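You operate a simulated robot arm through the tools that you are given. There is no shell and no other tool. Be economical: measure what you need, move in short steps, check, and stop when the job is done.

You run a simulated robot arm. Do the job below in one go: nothing can be reset, and whatever is moved stays where it is left.

JOB
Finish the filter run and take the orange handle disc out.
Fine: pump the press cup dry before you open it; disc on the bench edge by the press, cup shut again.
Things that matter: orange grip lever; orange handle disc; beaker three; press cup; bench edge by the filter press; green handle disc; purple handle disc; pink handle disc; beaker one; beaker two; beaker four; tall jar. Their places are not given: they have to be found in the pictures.

It is judged by the outcome, as a careful person would: the job done as asked, and still so three seconds after it is handed in. It fails if anything else is knocked over, pushed out of place, dropped, spilled or broken.

ROBOT AND FRAMES
A 5-joint arm with a two-finger parallel gripper, fixed in place. Base frame: the origin is at the foot of the arm, x ahead of it, y to its left, z up. Readings come in m, degrees, newtons and seconds.
Its first joint turns from -66.0 to 66.0 degrees. The tool tilts only in the upright plane through the base axis and itself; it spins freely about its own axis. Payload 1.57 kg.
Tool frame: the origin (TCP) lies between the finger pads and is the grasp point; the fingertips stand 0.03 m ahead of it; z points along the fingers, y is the line along which they close. The gripper opens to 0.08 m. The fingers are 0.017 m wide and 0.012 m thick; the gripper's body (0.04 by 0.082 m) begins 0.08 m behind the TCP.
Orientation is that of the tool frame in the base frame, as a unit quaternion [x, y, z, w]. With the fingers straight down and closing along the base's y, the tool's x points along the base's -x, its y along +y and its z along -z.

CONTROLS
- The arm moves only by the tool play_rows. Its argument "plan" is a list of rows, each a list of 7 numbers: the shift along the tool's x, y, z in m, then the turn, a rotation vector about the tool's x, y, z in degrees, then the gripper command, from -1 (shut) to 1 (fully open), values between in proportion. In form: [[tx, ty, tz, rx, ry, rz, hand], ...]. A call has 1 to 20 rows; each row shifts and turns the commanded pose from where the row before left it, along the tool's axes as they then stand. A row lasts 0.2 s, in which the tool goes at most 0.05 m and 8.6 degrees; a call with a longer step from one row to the next is refused whole, and so is a gripper value outside its range. A pose out of reach is approached as far as the arm can. The call stops where the force on the tool passes 90 N (or 10 N more than at its start, if that is more) or the arm is blocked; 0.2 s more then pass. The fingers move at their own pace (about 0.153 m/s each) and stop on an object; they squeeze with about 34 N. The grip force told is the motor's: it shows also when the fingers shut on nothing. Time passes only in rows, and 0.2 s behind the last, so rows that do not move let the fingers close. It gives the time, the measured TCP pose, the force on the tool (base axes), the opening and the grip force at its end, in the units of the frame above (readings bear some noise).
- Cameras (640 x 400 px; columns grow to the right, rows downward): "scene" is fixed at [0.0382, 0.3901, 0.5484]; the picture's right is [-0.77, -0.64, 0.00], its down [-0.21, 0.26, -0.94] and it looks along [0.60, -0.73, -0.34] (base axes); focal length 265 px, centre (320, 200). "wrist" rides on the gripper at [0.072, -0.007, -0.122] in the tool frame; the picture's right is [0.09, 1.00, 0.00], its down [-0.84, 0.08, -0.54] and it looks along [-0.54, 0.05, 0.84] (tool axes); focal length 238 px, centre (320, 200).
- snapshot(camera): a new picture of that camera. It takes no simulated time.
- pixel_to_xyz(camera, pixels): for up to 12 pixels [column, row] of the newest picture of that camera ("zoom" is the newest enlarged one), the place [x, y, z] in the base frame of the surface seen there, good to about 0.002 m. It takes no simulated time.
- inspect(camera, box): a new picture of the part [left, top, right, bottom] of that camera's present view, enlarged. It takes no simulated time.
- hand_in(): hands the job in; it is judged then, once.

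Keep the steps short. Do not move on a guess: measure, check each grasp and each placing, and mend mistakes. In all there are 80 turns and 46 pictures (those below and enlarged ones count). Leave the gripper open and the arm clear of the work at the hand-in unless told otherwise, and finish with a single line.

The tools are called after "Emit:" as a command line: name --pt "numbers of a row" for each row, then --argument value for the rest, lists and objects as JSON in quotes. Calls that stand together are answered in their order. play_rows: Moves the arm, as the interface text tells. Its arguments: {"type":"object","properties":{"plan":{"type":"array","items":{"type":"array","items":{"type":"number"}}}},"required":["plan"]} The other tools are called the same way: snapshot (camera) takes a picture; pixel_to_xyz (camera, pixels) gives the place of the surface under pixels of a picture; inspect (camera, box) takes an enlarged picture of a part of a camera's view; hand_in () hands the job in.

At the start:

```text
t: 0.0
tool_pos: [0.3262, 0.0321, 0.4879]
tool_rot: [0.0, 1.0, 0.0, 0.0]
ft_force: [0.4, 0.5, 0.3]
finger_gap: 0.0801
gripper_force: 0.1
```

scene: 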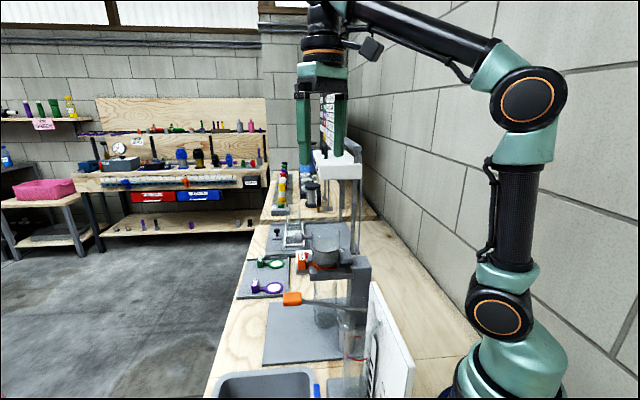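
wrist: 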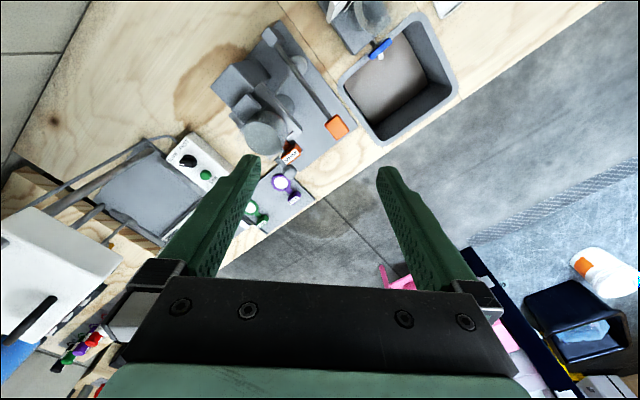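

The scene shows a press around (330,270), with an orange lever at (292,298) and discs at (265,290). I'll enlarge that area in both views.

Emit:
inspect --camera "scene" --box '[220, 210, 400, 400]'

Emit:
inspect --camera "wrist" --box '[160, 0, 480, 240]'

```text
2.11 times, centred on (310, 305) of scene
```

zoom: 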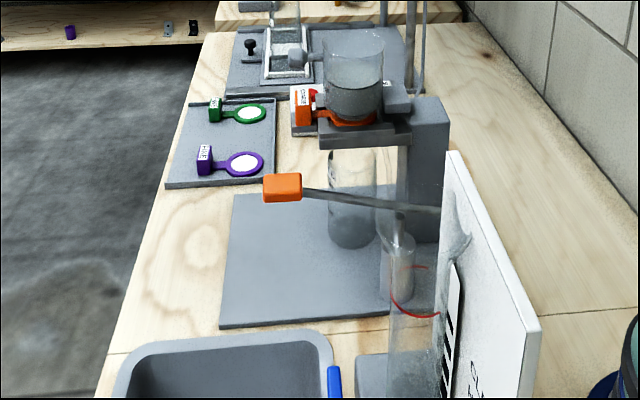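

```text
1.67 times, centred on (320, 120) of wrist
```

zoom: 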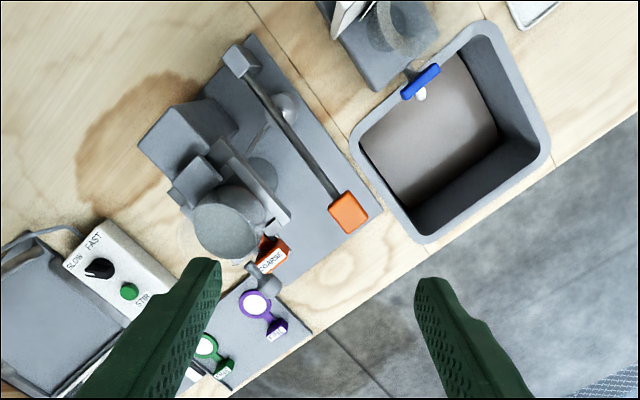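

Next I measure key points in the enlarged wrist picture: lever knob (348,212), lever pivot (240,60), cup (225,225), orange tab (270,253), silver knob (262,280), purple and green discs, bench edge.

Emit:
pixel_to_xyz --camera "zoom" --pixels '[[348, 212], [240, 60], [295, 145], [225, 225], [272, 253], [262, 282], [256, 304], [277, 328], [300, 325], [330, 315], [340, 245], [205, 345]]'

Emit:
inspect --camera "scene" --box '[280, 215, 370, 275]'

```text
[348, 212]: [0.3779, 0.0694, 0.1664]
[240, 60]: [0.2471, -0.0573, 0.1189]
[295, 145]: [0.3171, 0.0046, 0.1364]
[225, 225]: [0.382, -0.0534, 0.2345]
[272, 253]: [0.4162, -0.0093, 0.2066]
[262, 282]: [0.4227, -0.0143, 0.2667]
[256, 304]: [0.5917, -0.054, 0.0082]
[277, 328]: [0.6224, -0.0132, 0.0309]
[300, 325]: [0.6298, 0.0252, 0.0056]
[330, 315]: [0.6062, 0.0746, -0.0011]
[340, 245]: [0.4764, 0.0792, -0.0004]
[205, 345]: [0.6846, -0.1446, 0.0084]
```

```text
6.67 times, centred on (325, 245) of scene
```

zoom: 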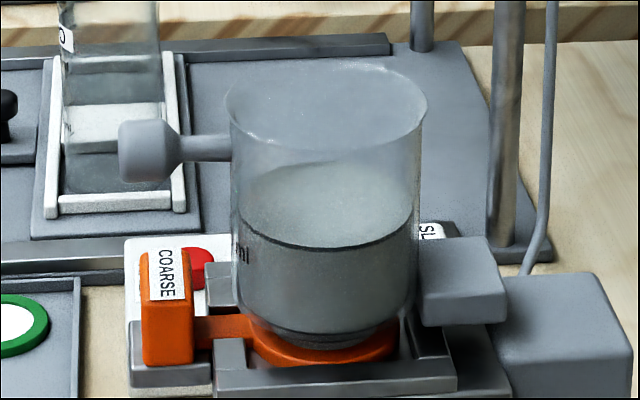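

The cup is glass, about half full, with a grey knob to the left and a hinge to the right; the orange disc lies under it with a "COARSE" tab. I measure knob, cup rim, hinge block, tab and disc in this zoom.

Emit:
pixel_to_xyz --camera "zoom" --pixels '[[145, 150], [205, 148], [168, 250], [150, 310], [185, 310], [225, 325], [330, 352], [465, 245], [465, 280], [340, 380], [560, 280], [230, 285]]'

Emit:
snapshot --camera "scene"

```text
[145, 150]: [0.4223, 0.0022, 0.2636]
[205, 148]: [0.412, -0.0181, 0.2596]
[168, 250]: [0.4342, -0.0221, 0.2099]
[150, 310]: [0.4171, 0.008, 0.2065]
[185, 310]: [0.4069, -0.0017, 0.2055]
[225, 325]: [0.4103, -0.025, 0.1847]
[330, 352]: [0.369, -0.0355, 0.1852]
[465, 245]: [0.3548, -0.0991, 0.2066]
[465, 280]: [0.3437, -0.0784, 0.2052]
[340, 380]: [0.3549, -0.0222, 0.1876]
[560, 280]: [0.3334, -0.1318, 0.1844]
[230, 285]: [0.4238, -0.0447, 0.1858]
```

```text
40 pictures are left
```

scene: 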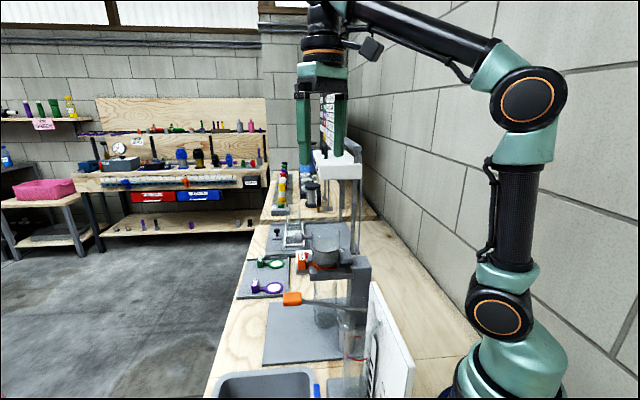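

I now measure the bench, base plate, lever and beaker in the scene picture.

Emit:
pixel_to_xyz --camera "scene" --pixels '[[213, 365], [236, 300], [263, 363], [271, 305], [245, 330], [292, 299], [330, 306], [345, 310], [325, 315], [283, 330], [258, 345], [240, 310]]'

Emit:
inspect --camera "scene" --box '[270, 255, 390, 375]'

```text
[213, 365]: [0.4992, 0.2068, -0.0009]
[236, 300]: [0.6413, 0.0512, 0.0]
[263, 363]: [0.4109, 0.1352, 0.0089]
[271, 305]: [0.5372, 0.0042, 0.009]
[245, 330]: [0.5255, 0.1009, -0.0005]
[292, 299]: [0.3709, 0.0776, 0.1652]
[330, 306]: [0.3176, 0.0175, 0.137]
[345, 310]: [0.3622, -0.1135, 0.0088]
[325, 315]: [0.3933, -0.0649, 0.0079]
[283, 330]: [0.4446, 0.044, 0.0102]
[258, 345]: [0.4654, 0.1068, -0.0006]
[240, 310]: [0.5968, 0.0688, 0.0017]
```

```text
3.33 times, centred on (330, 315) of scene
```

zoom: 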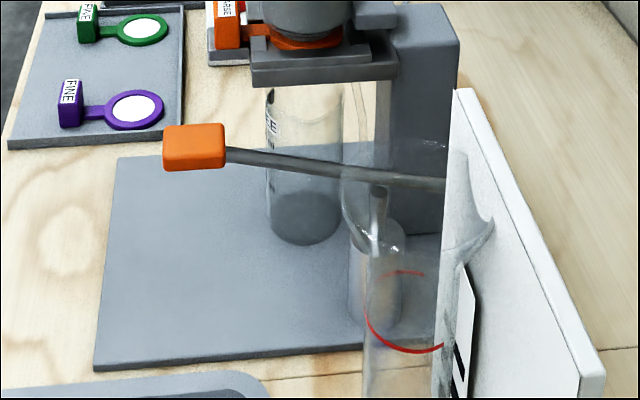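

Bench edge runs along (0.67,-0.74), so the press faces f≈(0.74,0.67), azimuth ≈42°. The strip between plate and bench edge is ≈0.11 m wide. I move above the lever knob (0.375,0.073,0.165), turning the tool so the fingers close across the lever.

Emit:
play_rows --pt "-0.025 0.02 0 0 0 0 0.25" --pt "-0.024 0.021 0 0 0 0 0.25" --pt "0 0 0.03 0 0 -8.4 0.25" --pt "0 0 0.04 0 0 -8.4 0.25" --pt "0 0 0.04 0 0 -8.4 0.25" --pt "0 0 0.04 0 0 -8.4 0.25" --pt "0 0 0.04 0 0 -8.4 0.25" --pt "0 0 0.02 0 0 0 0.25" --pt "0 0 0 0 0 0 0.25"

Emit:
snapshot --camera "wrist"

```text
t: 2.0
tool_pos: [0.3763, 0.0733, 0.2795]
tool_rot: [-0.359, 0.933, 0.0, 0.0]
ft_force: [1.3, 0.4, -0.5]
finger_gap: 0.0502
gripper_force: 0.1
```

```text
38 pictures are left
```

wrist: 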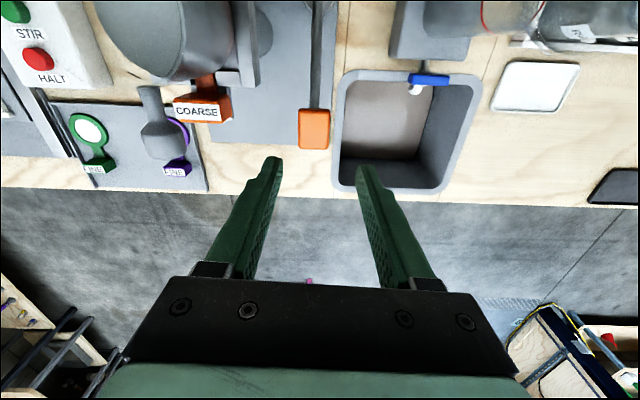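

The lever is square to the fingers. I measure the lever knob, COARSE tab, cup knob and lever rod here.

Emit:
pixel_to_xyz --camera "wrist" --pixels '[[303, 113], [327, 113], [325, 134], [302, 134], [314, 146], [316, 60], [178, 97], [218, 97], [200, 112], [150, 95], [163, 138], [205, 83]]'

Emit:
inspect --camera "wrist" --box '[80, 0, 340, 180]'

```text
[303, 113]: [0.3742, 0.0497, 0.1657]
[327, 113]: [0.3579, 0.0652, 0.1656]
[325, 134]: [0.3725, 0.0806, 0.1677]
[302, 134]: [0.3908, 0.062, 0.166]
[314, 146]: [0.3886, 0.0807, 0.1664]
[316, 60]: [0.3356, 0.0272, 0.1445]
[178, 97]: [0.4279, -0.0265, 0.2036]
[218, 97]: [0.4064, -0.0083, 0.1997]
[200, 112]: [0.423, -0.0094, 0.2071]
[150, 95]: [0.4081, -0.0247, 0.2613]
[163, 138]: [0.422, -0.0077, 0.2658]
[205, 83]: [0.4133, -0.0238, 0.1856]
```

```text
2.22 times, centred on (210, 90) of wrist
```

zoom: 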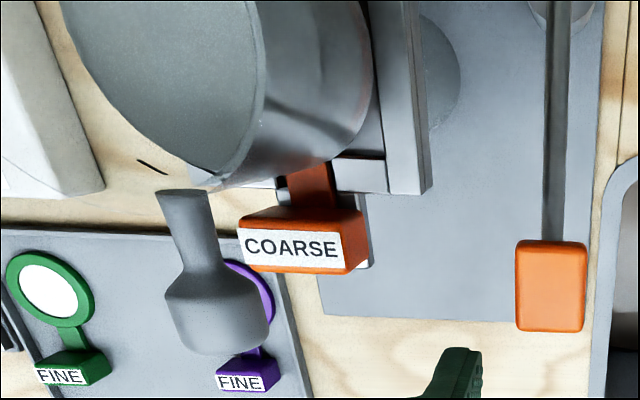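

Knob centre ≈(0.376,0.066), 0.027 wide, top 0.167. I shift to it and descend to z≈0.155, still open.

Emit:
play_rows --pt "0.0045 -0.005 0.03 0 0 0 0.25" --pt "0 0 0.03 0 0 0 0.25" --pt "0 0 0.03 0 0 0 0.25" --pt "0 0 0.02 0 0 0 0.25" --pt "0 0 0.012 0 0 0 0.25" --pt "0 0 0 0 0 0 0.25"

Emit:
snapshot --camera "wrist"

```text
t: 3.4
tool_pos: [0.3748, 0.0666, 0.1554]
tool_rot: [-0.359, 0.933, -0.001, -0.001]
ft_force: [0.3, -0.2, 0.9]
finger_gap: 0.0501
gripper_force: 0.0
```

```text
36 pictures are left
```

wrist: 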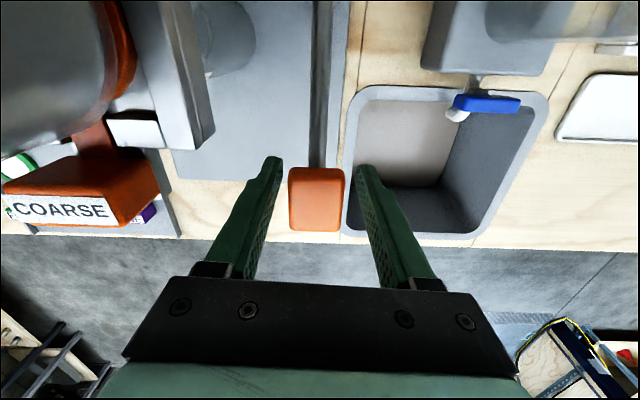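

The knob is centred between the fingers; now I close on it.

Emit:
play_rows --pt "0 0 0 0 0 0 -1" --pt "0 0 0 0 0 0 -1" --pt "0 0 0 0 0 0 -1"

```text
t: 4.2
tool_pos: [0.3761, 0.065, 0.1552]
tool_rot: [-0.358, 0.934, -0.001, 0.002]
ft_force: [24.7, -39.5, -11.0]
finger_gap: 0.0322
gripper_force: 40.7
```

Gripped (gap 0.032), but 46 N sideways along −e: I was off-centre by a couple of mm. I shift the command to relieve it.

Emit:
play_rows --pt "0 -0.002 0 0 0 0 -1" --pt "0 0 0 0 0 0 -1"

```text
t: 4.8
tool_pos: [0.376, 0.0648, 0.1563]
tool_rot: [-0.359, 0.933, -0.001, 0.0]
ft_force: [17.8, -22.1, -12.5]
finger_gap: 0.032
gripper_force: 39.9
```

Residual ~28 N sideways. I ease a bit more and start lowering in small steps.

Emit:
play_rows --pt "0 -0.0025 0 0 0 0 -1" --pt "-0.001 0 0.008 0 0 0 -1" --pt "-0.001 0 0.008 0 0 0 -1" --pt "0 0 0 0 0 0 -1"

```text
t: 5.8
tool_pos: [0.3774, 0.0664, 0.1391]
tool_rot: [-0.362, 0.932, 0.0, -0.003]
ft_force: [-14.1, 40.7, 9.6]
finger_gap: 0.0325
gripper_force: 40.2
```

Now it is +40 N the other way; I shift back ~1.5 mm and go on down.

Emit:
play_rows --pt "-0.0007 0.0015 0.004 0 0 0 -1" --pt "0 0 0.008 0 0 0 -1" --pt "0 0 0 0 0 0 -1"

```text
t: 6.6
tool_pos: [0.3775, 0.0685, 0.1265]
tool_rot: [-0.36, 0.933, 0.0, -0.002]
ft_force: [-16.0, 30.7, 7.9]
finger_gap: 0.0319
gripper_force: 40.7
```

Emit:
play_rows --pt "0 0.0012 0.008 0 0 0 -1" --pt "0 0 0.008 0 0 0 -1" --pt "0.0005 0 0.008 0 0 0 -1" --pt "0 0 0 0 0 0 -1"

Emit:
inspect --camera "scene" --box '[250, 210, 400, 360]'

```text
t: 7.6
tool_pos: [0.3789, 0.0663, 0.1034]
tool_rot: [-0.359, 0.933, 0.0, 0.0]
ft_force: [-12.1, 24.3, 8.7]
finger_gap: 0.0321
gripper_force: 40.6
```

```text
2.67 times, centred on (325, 285) of scene
```

zoom: 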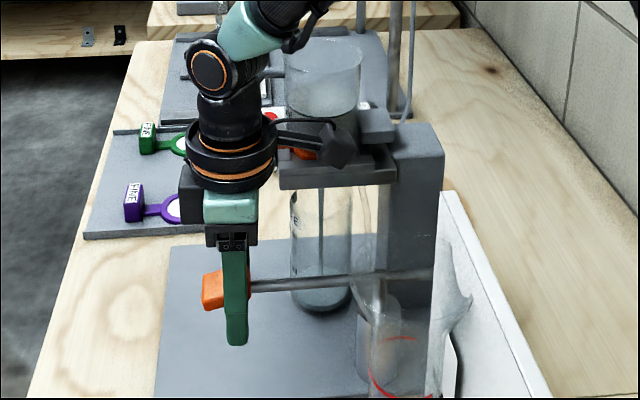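

A stream runs into the beaker beneath: the lever pumps. I continue down to the stop.

Emit:
play_rows --pt "0.0005 0.0006 0.008 0 0 0 -1" --pt "0.001 0 0.008 0 0 0 -1" --pt "0.001 0 0.008 0 0 0 -1" --pt "0 0 0 0 0 0 -1"

```text
t: 8.6
tool_pos: [0.3765, 0.066, 0.0811]
tool_rot: [-0.359, 0.933, 0.0, 0.0]
ft_force: [-17.7, 21.8, 31.9]
finger_gap: 0.032
gripper_force: 40.8
```

Upward force is 32 N: maybe the stop. One more small step to see.

Emit:
play_rows --pt "0.0005 0 0.004 0 0 0 -1" --pt "0 0 0 0 0 0 -1"

Emit:
inspect --camera "scene" --box '[250, 210, 400, 360]'

```text
t: 9.2
tool_pos: [0.3773, 0.0641, 0.0752]
tool_rot: [-0.359, 0.933, 0.0, 0.001]
ft_force: [-13.8, 19.0, 30.6]
finger_gap: 0.0322
gripper_force: 40.3
```

```text
2.67 times, centred on (325, 285) of scene
```

zoom: 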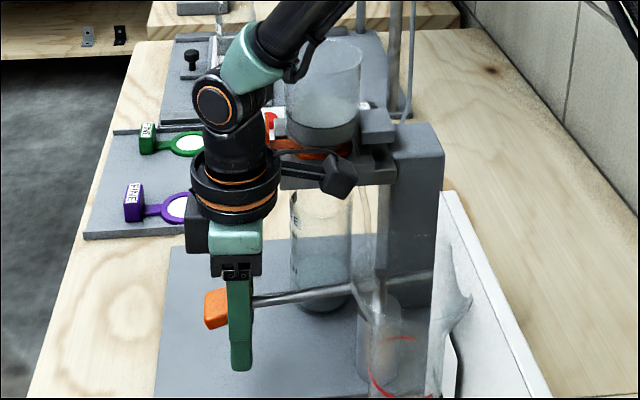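

The cup level has dropped. I press a little further to find the bottom of the stroke, then raise the lever again.

Emit:
play_rows --pt "0.001 0.0008 0.005 0 0 0 -1" --pt "0.001 0 0.005 0 0 0 -1" --pt "0 0 0 0 0 0 -1"

```text
t: 10.0
tool_pos: [0.3759, 0.0648, 0.0675]
tool_rot: [-0.359, 0.933, -0.001, 0.003]
ft_force: [1.8, 8.2, 28.5]
finger_gap: 0.0319
gripper_force: 40.6
```

Now the up-stroke, following the arc back.

Emit:
play_rows --pt "-0.002 0 -0.01 0 0 0 -1" --pt "-0.0015 0 -0.012 0 0 0 -1" --pt "-0.001 0 -0.012 0 0 0 -1" --pt "-0.0005 0 -0.012 0 0 0 -1" --pt "0 0 -0.012 0 0 0 -1" --pt "0.0007 0 -0.012 0 0 0 -1" --pt "0.001 0 -0.01 0 0 0 -1" --pt "0.001 0 -0.008 0 0 0 -1" --pt "0 0 0 0 0 0 -1"

Emit:
inspect --camera "scene" --box '[250, 210, 400, 360]'

```text
t: 12.0
tool_pos: [0.3767, 0.0663, 0.1506]
tool_rot: [-0.359, 0.933, -0.001, 0.002]
ft_force: [38.6, -24.5, -68.1]
finger_gap: 0.0319
gripper_force: 40.0
```

```text
2.67 times, centred on (325, 285) of scene
```

zoom: 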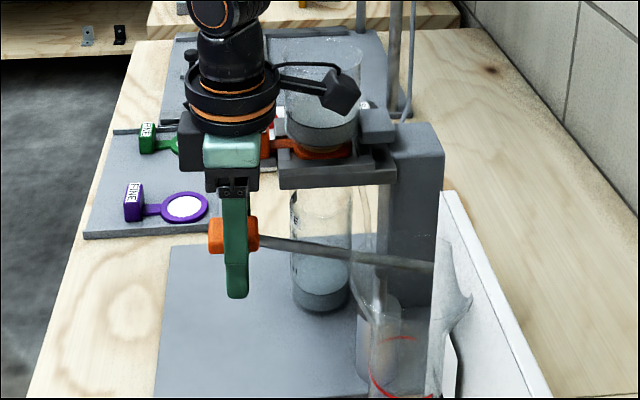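

The upper stop is reached (−68 N). The cup is lower, with some liquid left. Second stroke down.

Emit:
play_rows --pt "0.0005 -0.0007 0.006 0 0 0 -1" --pt "-0.001 0 0.012 0 0 0 -1" --pt "-0.001 0 0.012 0 0 0 -1" --pt "0 0.0004 0.012 0 0 0 -1" --pt "0.0005 0.0003 0.012 0 0 0 -1" --pt "0.001 0 0.012 0 0 0 -1" --pt "0.0012 0 0.01 0 0 0 -1" --pt "0.0012 0 0.008 0 0 0 -1" --pt "0 0 0 0 0 0 -1"

Emit:
inspect --camera "scene" --box '[290, 210, 380, 330]'

```text
t: 14.0
tool_pos: [0.3758, 0.0638, 0.0716]
tool_rot: [-0.359, 0.933, 0.0, 0.0]
ft_force: [-1.2, 1.0, 30.4]
finger_gap: 0.0319
gripper_force: 40.5
```

```text
3.33 times, centred on (335, 270) of scene
```

zoom: 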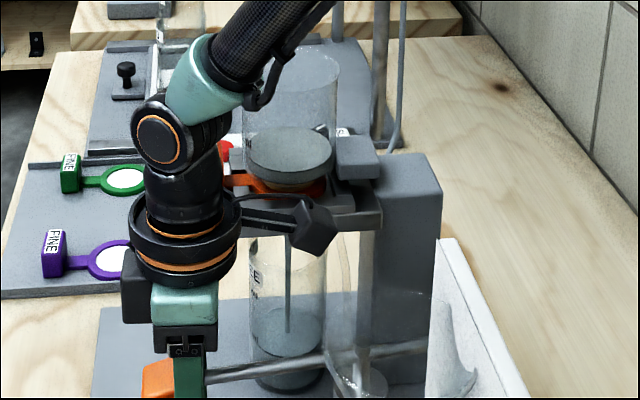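

Still liquid in the cup and still streaming. Another full stroke: up then down.

Emit:
play_rows --pt "-0.0012 0 -0.01 0 0 0 -1" --pt "-0.0012 0 -0.012 0 0 0 -1" --pt "-0.001 0 -0.012 0 0 0 -1" --pt "-0.0005 0 -0.012 0 0 0 -1" --pt "0 -0.0004 -0.012 0 0 0 -1" --pt "0.001 -0.0003 -0.012 0 0 0 -1" --pt "0.001 0 -0.008 0 0 0 -1" --pt "0 0 0 0 0 0 -1" --pt "0 0 0.006 0 0 0 -1" --pt "-0.001 0 0.012 0 0 0 -1" --pt "-0.001 0 0.012 0 0 0 -1" --pt "0 0.0004 0.012 0 0 0 -1" --pt "0.0005 0.0003 0.012 0 0 0 -1" --pt "0.001 0 0.012 0 0 0 -1" --pt "0.0012 0 0.01 0 0 0 -1" --pt "0.0012 0 0.004 0 0 0 -1" --pt "0 0 0 0 0 0 -1"

Emit:
inspect --camera "scene" --box '[290, 210, 380, 330]'

```text
t: 17.6
tool_pos: [0.3766, 0.0652, 0.069]
tool_rot: [-0.358, 0.934, -0.001, 0.002]
ft_force: [6.4, -4.5, 29.9]
finger_gap: 0.0318
gripper_force: 39.7
```

```text
3.33 times, centred on (335, 270) of scene
```

zoom: 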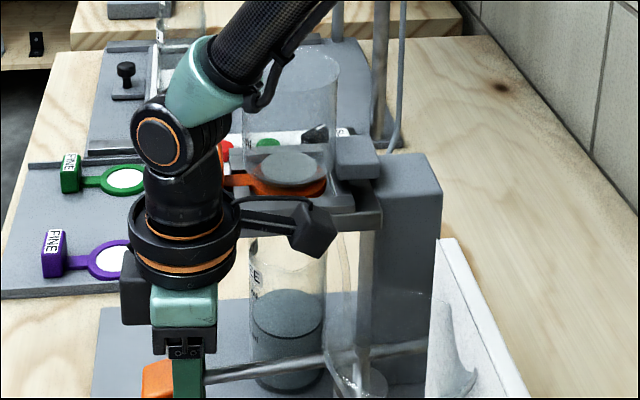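

Nearly dry; a grey patch remains at the bottom. One more full stroke to be sure.

Emit:
play_rows --pt "-0.0012 0 -0.01 0 0 0 -1" --pt "-0.0012 0 -0.012 0 0 0 -1" --pt "-0.001 0 -0.012 0 0 0 -1" --pt "-0.0005 0 -0.012 0 0 0 -1" --pt "0 -0.0004 -0.012 0 0 0 -1" --pt "0.001 -0.0003 -0.012 0 0 0 -1" --pt "0.001 0 -0.008 0 0 0 -1" --pt "0 0 0 0 0 0 -1" --pt "0 0 0.006 0 0 0 -1" --pt "-0.001 0 0.012 0 0 0 -1" --pt "-0.001 0 0.012 0 0 0 -1" --pt "0 0.0004 0.012 0 0 0 -1" --pt "0.0005 0.0003 0.012 0 0 0 -1" --pt "0.001 0 0.012 0 0 0 -1" --pt "0.0012 0 0.01 0 0 0 -1" --pt "0.0012 0 0.002 0 0 0 -1" --pt "0 0 0 0 0 0 -1"

Emit:
inspect --camera "scene" --box '[290, 210, 380, 330]'

```text
t: 21.2
tool_pos: [0.3752, 0.0645, 0.0681]
tool_rot: [-0.359, 0.933, -0.001, 0.002]
ft_force: [6.4, 5.4, 28.4]
finger_gap: 0.0316
gripper_force: 40.3
```

```text
3.33 times, centred on (335, 270) of scene
```

zoom: 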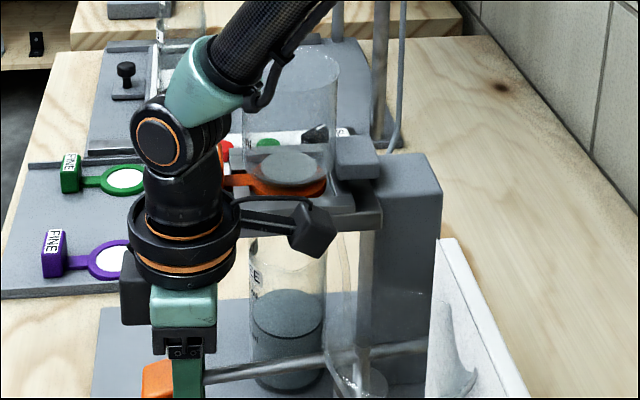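

No further change: cup dry, level in the beaker steady. I bring the lever back up and release it, then back straight up.

Emit:
play_rows --pt "-0.0012 0 -0.01 0 0 0 -1" --pt "-0.0012 0 -0.012 0 0 0 -1" --pt "-0.001 0 -0.012 0 0 0 -1" --pt "-0.0005 0 -0.012 0 0 0 -1" --pt "0 -0.0004 -0.012 0 0 0 -1" --pt "0.001 -0.0003 -0.012 0 0 0 -1" --pt "0.001 0 -0.006 0 0 0 -1" --pt "0 0 0 0 0 0 -1" --pt "0 0 0 0 0 0 0.25" --pt "0 0 0 0 0 0 0.25" --pt "0 0 -0.03 0 0 0 0.25" --pt "0 0 -0.04 0 0 0 0.25" --pt "0 0 -0.04 0 0 0 0.25" --pt "0 0 -0.04 0 0 0 0.25" --pt "0 0 -0.04 0 0 0 0.25" --pt "0 0 0 0 0 0 0.25"

Emit:
inspect --camera "scene" --box '[265, 205, 385, 305]'

Emit:
snapshot --camera "wrist"

```text
t: 24.6
tool_pos: [0.3738, 0.0647, 0.3349]
tool_rot: [-0.359, 0.933, 0.0, 0.0]
ft_force: [0.4, -0.2, -0.7]
finger_gap: 0.0498
gripper_force: 0.0
```

```text
4.00 times, centred on (325, 255) of scene
```

zoom: 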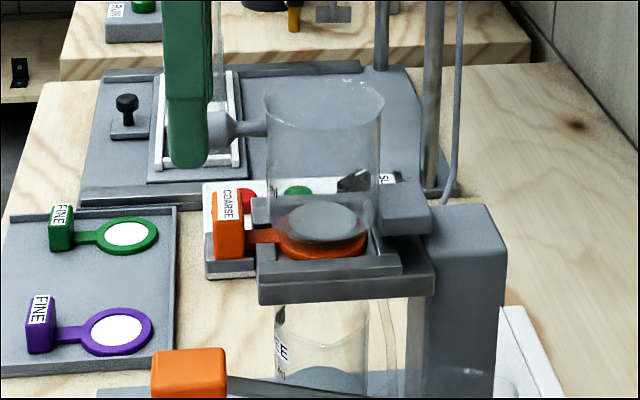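

```text
28 pictures are left
```

wrist: 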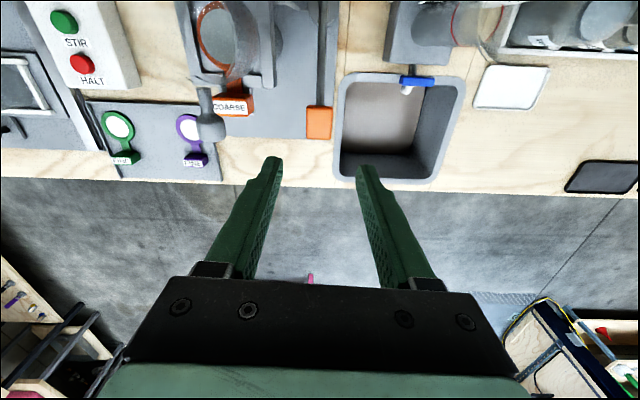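

Lever up, arm clear. I check the cup bottom closely in both views for leftover liquid.

Emit:
inspect --camera "wrist" --box '[170, 0, 290, 150]'

Emit:
inspect --camera "scene" --box '[310, 220, 370, 275]'

```text
2.67 times, centred on (230, 75) of wrist
```

zoom: 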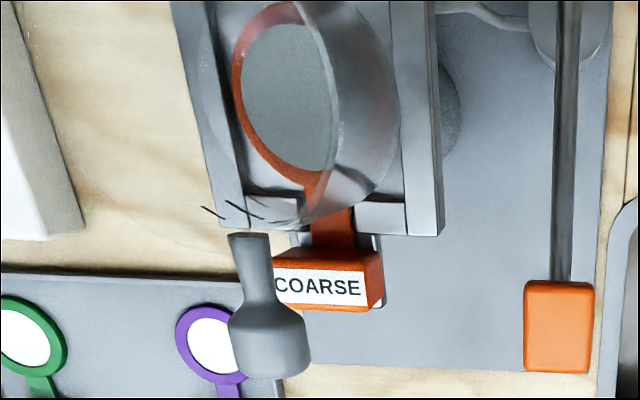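

```text
7.27 times, centred on (340, 248) of scene
```

zoom: 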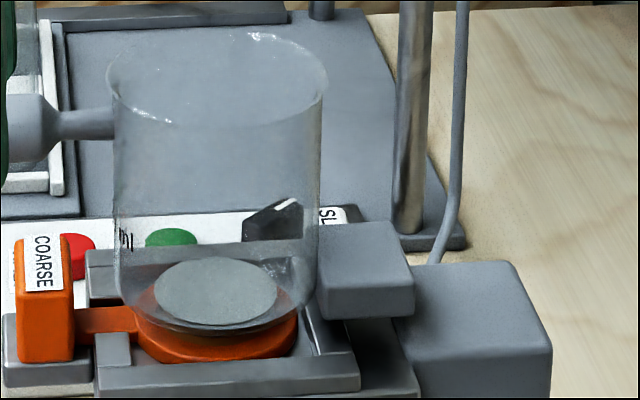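

The cup is dry, with just the damp cake on the filter. Measuring knob, arm and hinge block in this zoom.

Emit:
pixel_to_xyz --camera "zoom" --pixels '[[30, 105], [30, 155], [85, 122], [345, 240], [400, 250], [345, 300], [400, 305], [420, 270], [535, 295], [35, 330], [110, 320], [215, 290]]'

Emit:
inspect --camera "wrist" --box '[170, 0, 290, 150]'

```text
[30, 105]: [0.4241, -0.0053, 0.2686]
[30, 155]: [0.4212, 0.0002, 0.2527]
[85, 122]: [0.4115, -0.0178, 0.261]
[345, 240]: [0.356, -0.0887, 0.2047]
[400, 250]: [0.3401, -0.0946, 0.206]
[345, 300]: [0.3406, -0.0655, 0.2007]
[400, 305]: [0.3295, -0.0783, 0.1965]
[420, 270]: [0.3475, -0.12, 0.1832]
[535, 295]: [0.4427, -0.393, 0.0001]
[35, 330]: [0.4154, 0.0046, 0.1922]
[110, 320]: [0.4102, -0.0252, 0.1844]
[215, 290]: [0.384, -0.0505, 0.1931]
```

```text
2.67 times, centred on (230, 75) of wrist
```

zoom: 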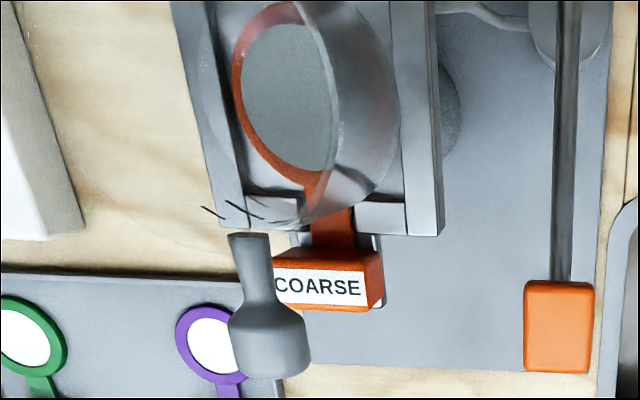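

Emit:
pixel_to_xyz --camera "zoom" --pixels '[[236, 325], [303, 335], [268, 310], [272, 360], [250, 285], [252, 245], [325, 265], [278, 262], [375, 260], [327, 235]]'

```text
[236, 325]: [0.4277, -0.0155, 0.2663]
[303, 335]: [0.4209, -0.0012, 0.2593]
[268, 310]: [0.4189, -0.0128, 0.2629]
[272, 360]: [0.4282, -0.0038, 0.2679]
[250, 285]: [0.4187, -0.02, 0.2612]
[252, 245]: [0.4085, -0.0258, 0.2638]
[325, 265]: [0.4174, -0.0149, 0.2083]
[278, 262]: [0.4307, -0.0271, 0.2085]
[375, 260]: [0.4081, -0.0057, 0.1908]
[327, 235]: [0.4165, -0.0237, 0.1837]
```

Knob centre: f≈0.307, e≈−0.291, z≈0.258, about 22 mm wide. I move over it at the present height.

Emit:
play_rows --pt "0.007 -0.044 0 0 0 0 0.25" --pt "0.006 -0.0445 0 0 0 0 0.25" --pt "0 0 0.02 0 0 0 0.25" --pt "0 0 0 0 0 0 0.25"

Emit:
snapshot --camera "wrist"

```text
t: 25.6
tool_pos: [0.425, -0.01, 0.3127]
tool_rot: [-0.359, 0.933, 0.0, 0.0]
ft_force: [-0.3, 0.3, -0.4]
finger_gap: 0.0499
gripper_force: 0.1
```

```text
24 pictures are left
```

wrist: 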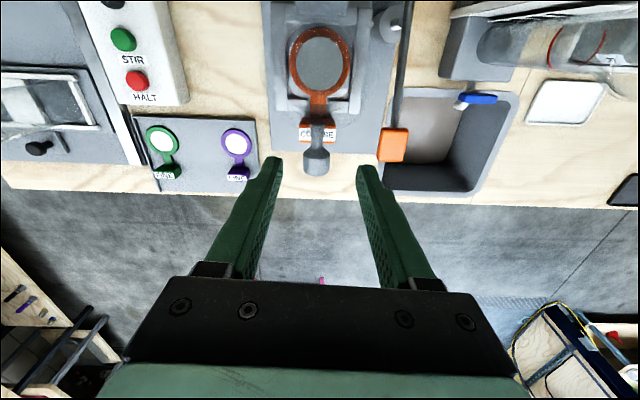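

Knob sits centrally between the fingers. Descend to z≈0.273 and close.

Emit:
play_rows --pt "0 0 0.02 0 0 0 0.25" --pt "0 0 0.02 0 0 0 0.25" --pt "0 0 0 0 0 0 0.25" --pt "0 0 0 0 0 0 -1" --pt "0 0 0 0 0 0 -1" --pt "0 0 0 0 0 0 -1"

Emit:
snapshot --camera "wrist"

```text
t: 27.0
tool_pos: [0.4257, -0.0115, 0.2748]
tool_rot: [-0.357, 0.934, -0.001, 0.004]
ft_force: [18.9, -36.1, -6.4]
finger_gap: 0.0221
gripper_force: 34.9
```

```text
23 pictures are left
```

wrist: 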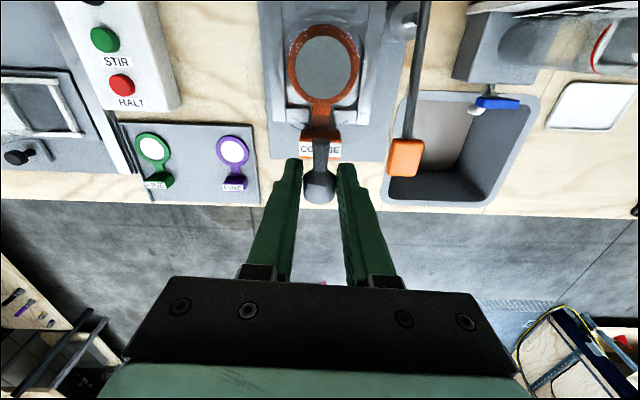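

Knob gripped (gap 0.022). I relieve the sideways load and begin lifting along the hinge arc (hinge estimate f≈0.19, z≈0.195).

Emit:
play_rows --pt "0 -0.0018 0 0 0 0 -1" --pt "0.0033 0 -0.0057 0 0 0 -1" --pt "0.0034 0 -0.0057 0 0 0 -1" --pt "0.0042 0 -0.0056 0 0 0 -1" --pt "0.0042 0 -0.0055 0 0 0 -1" --pt "0 0 0 0 0 0 -1"

Emit:
inspect --camera "scene" --box '[265, 190, 385, 290]'

```text
t: 28.4
tool_pos: [0.4162, -0.0214, 0.2968]
tool_rot: [-0.358, 0.934, -0.001, 0.004]
ft_force: [20.3, -11.1, -5.4]
finger_gap: 0.0219
gripper_force: 34.5
```

```text
4.00 times, centred on (325, 240) of scene
```

zoom: 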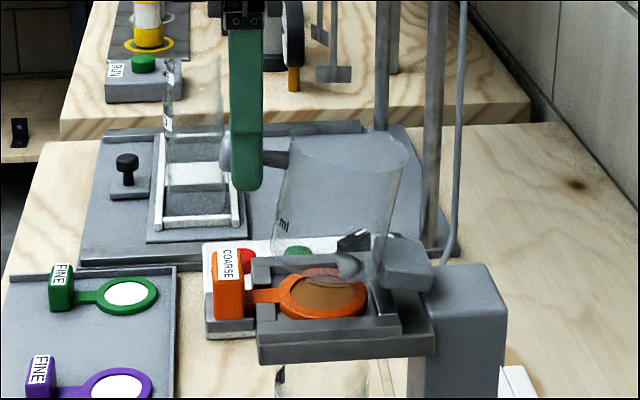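

The cup is tilting open and the brown filter cake is visible. I carry on along the arc.

Emit:
play_rows --pt "0.0048 0 -0.0051 0 0 0 -1" --pt "0.0048 -0.0005 -0.0051 0 0 0 -1" --pt "0.0052 0 -0.0046 0 0 0 -1" --pt "0.0053 0 -0.0045 0 0 0 -1" --pt "0.0057 0 -0.004 0 0 0 -1" --pt "0.0057 0 -0.004 0 0 0 -1" --pt "0.0061 0 -0.0034 0 0 0 -1" --pt "0.0061 0 -0.0033 0 0 0 -1" --pt "0 0 0 0 0 0 -1"

Emit:
inspect --camera "scene" --box '[265, 190, 385, 290]'

```text
t: 30.4
tool_pos: [0.3848, -0.0517, 0.3314]
tool_rot: [-0.358, 0.934, -0.004, 0.009]
ft_force: [31.5, -21.4, -0.8]
finger_gap: 0.0219
gripper_force: 35.1
```

```text
4.00 times, centred on (325, 240) of scene
```

zoom: 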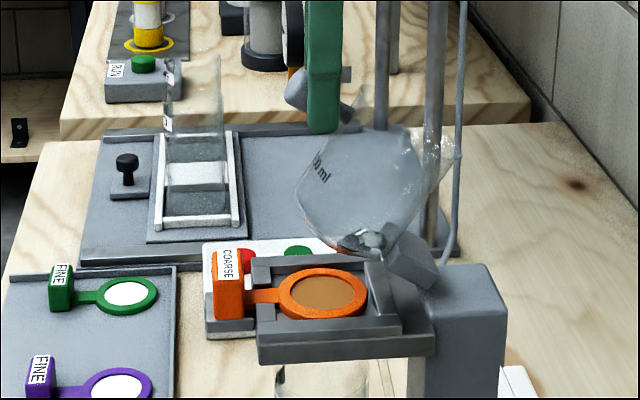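

Open about 40°. Continue further back.

Emit:
play_rows --pt "0.0064 -0.001 -0.0028 0 0 0 -1" --pt "0.0064 0 -0.0027 0 0 0 -1" --pt "0.0066 0 -0.002 0 0 0 -1" --pt "0.0067 -0.0005 -0.002 0 0 0 -1" --pt "0.0068 0 -0.0014 0 0 0 -1" --pt "0.0069 0 -0.0013 0 0 0 -1" --pt "0.0069 0 -0.0006 0 0 0 -1" --pt "0.007 0 -0.0006 0 0 0 -1" --pt "0 0 0 0 0 0 -1"

Emit:
inspect --camera "scene" --box '[265, 190, 385, 290]'

```text
t: 32.4
tool_pos: [0.3477, -0.0897, 0.3453]
tool_rot: [-0.359, 0.933, -0.007, 0.009]
ft_force: [32.7, -22.7, 2.1]
finger_gap: 0.0215
gripper_force: 34.3
```

```text
4.00 times, centred on (325, 240) of scene
```

zoom: 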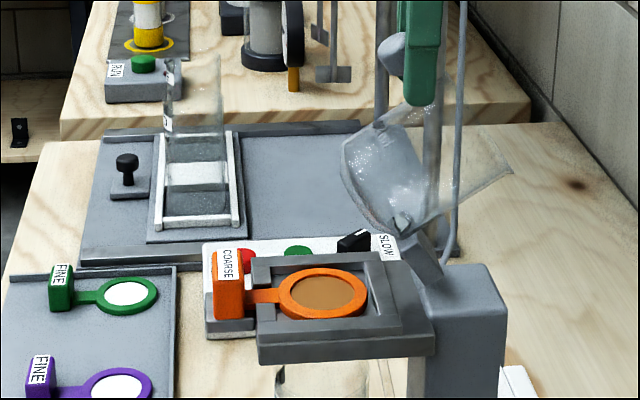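

The knob seems to have crept toward the front edge of the pads. I check the wrist view.

Emit:
snapshot --camera "wrist"

Emit:
pixel_to_xyz --camera "zoom" --pixels '[[388, 42], [392, 70], [425, 60], [420, 100], [400, 110], [350, 160], [425, 265]]'

```text
19 pictures are left
```

wrist: 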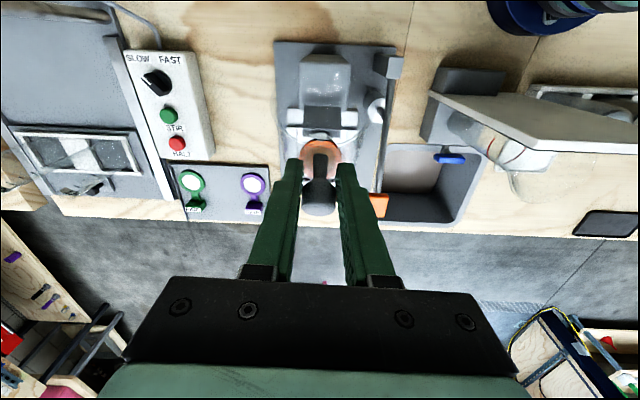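

```text
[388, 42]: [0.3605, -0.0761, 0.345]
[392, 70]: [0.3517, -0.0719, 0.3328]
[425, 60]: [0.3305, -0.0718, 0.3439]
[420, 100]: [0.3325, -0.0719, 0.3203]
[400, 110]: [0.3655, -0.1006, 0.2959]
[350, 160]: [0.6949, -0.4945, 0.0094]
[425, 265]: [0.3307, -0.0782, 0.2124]
```

The knob is still between the pads, though ~1 cm toward their front edge; real hinge is nearer f≈0.174. I continue with the corrected arc so the cup passes its balance point.

Emit:
play_rows --pt "0.005 -0.0008 -0.001 0 0 0 -1" --pt "0.005 0 -0.001 0 0 0 -1" --pt "0.0051 0 -0.001 0 0 0 -1" --pt "0.0077 0 -0.0007 0 0 0 -1" --pt "0.0077 0 -0.0006 0 0 0 -1" --pt "0.0077 0 0.0001 0 0 0 -1" --pt "0.0077 0 0.0002 0 0 0 -1" --pt "0 0 0 0 0 0 -1"

Emit:
inspect --camera "scene" --box '[265, 190, 385, 290]'

```text
t: 34.2
tool_pos: [0.3148, -0.1214, 0.3486]
tool_rot: [-0.357, 0.934, -0.011, 0.011]
ft_force: [45.2, -39.4, -9.8]
finger_gap: 0.0215
gripper_force: 34.6
```

```text
4.00 times, centred on (325, 240) of scene
```

zoom: 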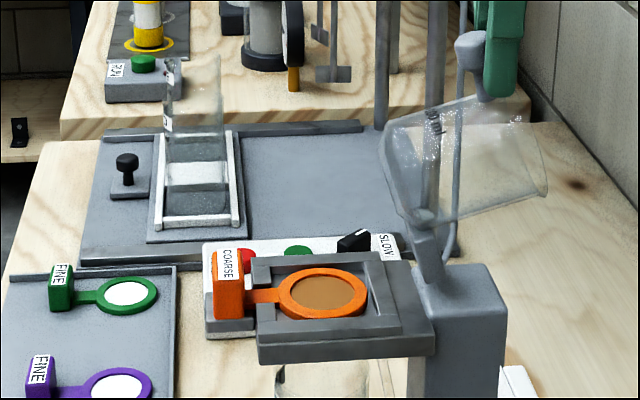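

About 75–80° open. A bit more, easing the sideways load, until it stays past its balance.

Emit:
play_rows --pt "0.003 -0.002 0.0 0 0 0 -1" --pt "0.0076 -0.0003 0.0009 0 0 0 -1" --pt "0.0076 -0.0003 0.0009 0 0 0 -1" --pt "0.005 -0.0003 0.0012 0 0 0 -1" --pt "0 0 0 0 0 0 -1"

Emit:
inspect --camera "scene" --box '[265, 190, 385, 290]'

```text
t: 35.4
tool_pos: [0.2977, -0.1383, 0.3453]
tool_rot: [-0.359, 0.933, -0.006, 0.006]
ft_force: [27.9, -21.2, -3.5]
finger_gap: 0.0199
gripper_force: 33.8
```

```text
4.00 times, centred on (325, 240) of scene
```

zoom: 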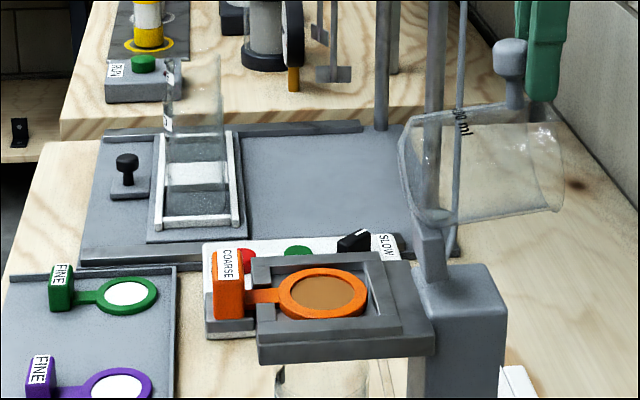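

The cup is about 90° open with its weight well behind the hinge. I open the fingers and lift away.

Emit:
play_rows --pt "0 0 0 0 0 0 0.25" --pt "0 0 0 0 0 0 0.25" --pt "0 0 -0.03 0 0 0 0.25" --pt "0 0 -0.04 0 0 0 0.25" --pt "0 0 -0.02 0 0 0 0.25" --pt "0 0 0 0 0 0 0.25"

Emit:
inspect --camera "scene" --box '[265, 190, 385, 290]'

```text
t: 36.8
tool_pos: [0.2955, -0.1372, 0.4347]
tool_rot: [-0.359, 0.933, 0.001, 0.0]
ft_force: [-1.0, -0.1, -0.2]
finger_gap: 0.0498
gripper_force: 0.1
```

```text
4.00 times, centred on (325, 240) of scene
```

zoom: 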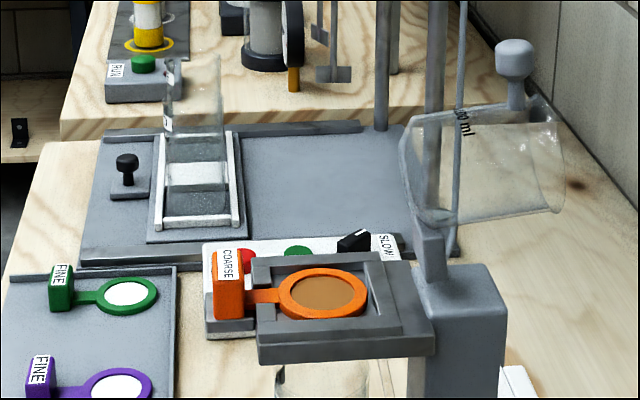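

The cup stays open. Measure the tab, disc and cup knob (515,50).

Emit:
pixel_to_xyz --camera "zoom" --pixels '[[228, 246], [215, 265], [238, 255], [228, 310], [242, 285], [265, 295], [325, 295], [283, 305], [515, 45], [510, 70], [515, 95], [358, 300]]'

```text
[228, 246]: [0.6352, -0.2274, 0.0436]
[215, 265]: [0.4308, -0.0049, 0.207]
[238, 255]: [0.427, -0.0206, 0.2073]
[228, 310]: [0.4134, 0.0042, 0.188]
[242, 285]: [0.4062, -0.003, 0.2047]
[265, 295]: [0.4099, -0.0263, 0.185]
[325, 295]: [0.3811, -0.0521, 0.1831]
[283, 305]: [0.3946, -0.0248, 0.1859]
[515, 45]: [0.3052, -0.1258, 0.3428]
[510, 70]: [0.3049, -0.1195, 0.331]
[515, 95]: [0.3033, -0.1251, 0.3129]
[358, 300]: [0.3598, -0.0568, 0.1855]
```

Tab: f 0.298–0.318, e −0.309…−0.274, z ≈0.18–0.208; centre f≈0.309, e≈−0.2915. I move over it, fingers open 0.06, and look.

Emit:
play_rows --pt "-0.045 0.002 0 0 0 0 0.5" --pt "-0.045 0.002 0 0 0 0 0.5" --pt "-0.045 0.002 0 0 0 0 0.5" --pt "-0.047 0.002 0 0 0 0 0.5" --pt "0 0 0.04 0 0 0 0.5" --pt "0 0 0.04 0 0 0 0.5" --pt "0 0 0.04 0 0 0 0.5" --pt "0 0 0.04 0 0 0 0.5" --pt "0 0 0 0 0 0 0.5"

Emit:
snapshot --camera "wrist"

```text
t: 38.8
tool_pos: [0.4234, -0.0091, 0.2739]
tool_rot: [-0.358, 0.934, 0.0, -0.001]
ft_force: [1.0, 0.2, 0.2]
finger_gap: 0.0598
gripper_force: 0.0
```

```text
15 pictures are left
```

wrist: 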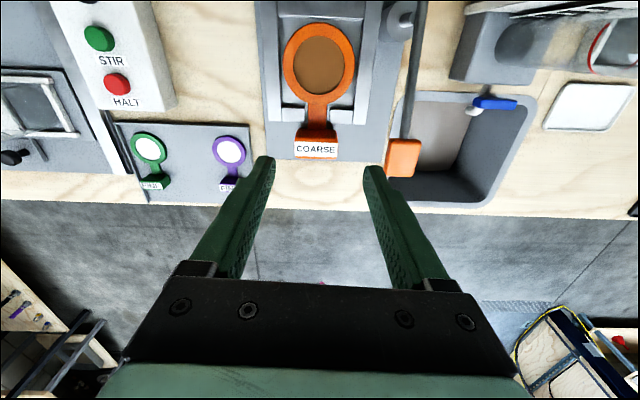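

Emit:
pixel_to_xyz --camera "wrist" --pixels '[[300, 135], [335, 135], [317, 128], [317, 141], [317, 154], [318, 115], [318, 60], [290, 60], [350, 60], [318, 30]]'

```text
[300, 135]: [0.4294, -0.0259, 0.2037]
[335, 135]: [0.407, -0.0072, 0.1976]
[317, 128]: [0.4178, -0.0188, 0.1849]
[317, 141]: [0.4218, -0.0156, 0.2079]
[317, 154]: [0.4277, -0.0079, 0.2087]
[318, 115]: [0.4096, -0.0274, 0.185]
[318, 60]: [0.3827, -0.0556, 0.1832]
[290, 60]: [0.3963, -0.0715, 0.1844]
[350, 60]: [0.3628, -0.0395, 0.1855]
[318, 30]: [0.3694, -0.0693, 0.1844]
```

Tab centre f≈0.306, e≈−0.2925, top z 0.208. Shift −2 mm across and descend to z≈0.200.

Emit:
play_rows --pt "0 -0.002 0.025 0 0 0 0.5" --pt "0 0 0.025 0 0 0 0.5" --pt "0 0 0.015 0 0 0 0.5" --pt "0 0 0.009 0 0 0 0.5" --pt "0 0 0 0 0 0 0.5"

Emit:
snapshot --camera "wrist"

```text
t: 40.0
tool_pos: [0.4253, -0.0101, 0.1989]
tool_rot: [-0.359, 0.933, 0.0, 0.0]
ft_force: [-0.1, -0.2, 0.5]
finger_gap: 0.06
gripper_force: 0.1
```

```text
14 pictures are left
```

wrist: 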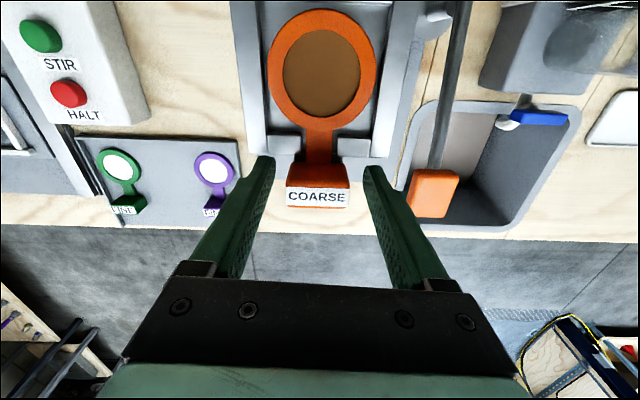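

Clear on both sides and centred. I close on the tab.

Emit:
play_rows --pt "0 0 0 0 0 0 -0.2" --pt "0 0 0 0 0 0 -1" --pt "0 0 0 0 0 0 -1" --pt "0 0 0 0 0 0 -1"

```text
t: 41.0
tool_pos: [0.426, -0.0102, 0.1998]
tool_rot: [-0.358, 0.934, -0.001, 0.001]
ft_force: [4.1, -6.9, -1.9]
finger_gap: 0.0353
gripper_force: 33.4
```

Gripped (gap 0.035). I lift straight up slowly, 5 cm, and check.

Emit:
play_rows --pt "0 0 -0.005 0 0 0 -1" --pt "0 0 -0.008 0 0 0 -1" --pt "0 0 -0.012 0 0 0 -1" --pt "0 0 -0.015 0 0 0 -1" --pt "0 0 -0.015 0 0 0 -1" --pt "0 0 0 0 0 0 -1"

Emit:
snapshot --camera "wrist"

```text
t: 42.4
tool_pos: [0.4245, -0.0108, 0.256]
tool_rot: [-0.359, 0.933, -0.001, 0.0]
ft_force: [0.2, -0.3, -0.6]
finger_gap: 0.0353
gripper_force: 34.1
```

```text
13 pictures are left
```

wrist: 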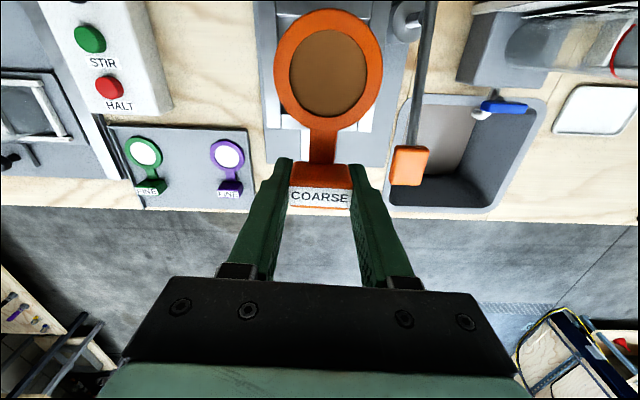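

Disc is out, held level. But my fingertips reach ~1 cm below the tab, which would mean dropping it on the bench. I set it back exactly in its seat and take it again higher.

Emit:
play_rows --pt "0 0 0.015 0 0 0 -1" --pt "0 0 0.015 0 0 0 -1" --pt "0 0 0.012 0 0 0 -1" --pt "0 0 0.008 0 0 0 -1" --pt "0 0 0.005 0 0 0 -1" --pt "0 0 0 0 0 0 -1" --pt "0 0 0 0 0 0 0.4" --pt "0 0 0 0 0 0 0.4" --pt "0 0 -0.0165 0 0 0 0.4" --pt "0 0 0 0 0 0 0.4" --pt "0 0 0 0 0 0 -1" --pt "0 0 0 0 0 0 -1" --pt "0 0 0 0 0 0 -1"

Emit:
snapshot --camera "wrist"

```text
t: 45.2
tool_pos: [0.4263, -0.0126, 0.2169]
tool_rot: [-0.359, 0.933, 0.0, 0.0]
ft_force: [-0.6, -0.5, -0.3]
finger_gap: 0.0345
gripper_force: 34.2
```

```text
12 pictures are left
```

wrist: 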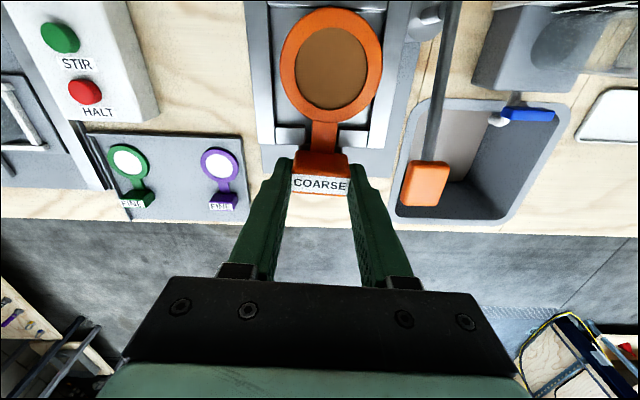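

Regripped higher with tips ~4 mm above the tab's base. Lift and carry toward the strip in front of the press.

Emit:
play_rows --pt "0 0 -0.006 0 0 0 -1" --pt "0 0 -0.01 0 0 0 -1" --pt "0 0 -0.02 0 0 0 -1" --pt "0 0 -0.03 0 0 0 -1" --pt "-0.028 0.014 0 0 0 0 -1" --pt "-0.028 0.015 0 0 0 0 -1" --pt "-0.028 0.015 0 0 0 0 -1" --pt "-0.028 0.015 0 0 0 0 -1" --pt "-0.026 0.014 0 0 0 0 -1" --pt "0 0 0 0 0 0 -1"

```text
t: 47.4
tool_pos: [0.4814, 0.1364, 0.2818]
tool_rot: [-0.358, 0.934, 0.0, -0.001]
ft_force: [0.0, 0.3, 0.1]
finger_gap: 0.0346
gripper_force: 33.8
```

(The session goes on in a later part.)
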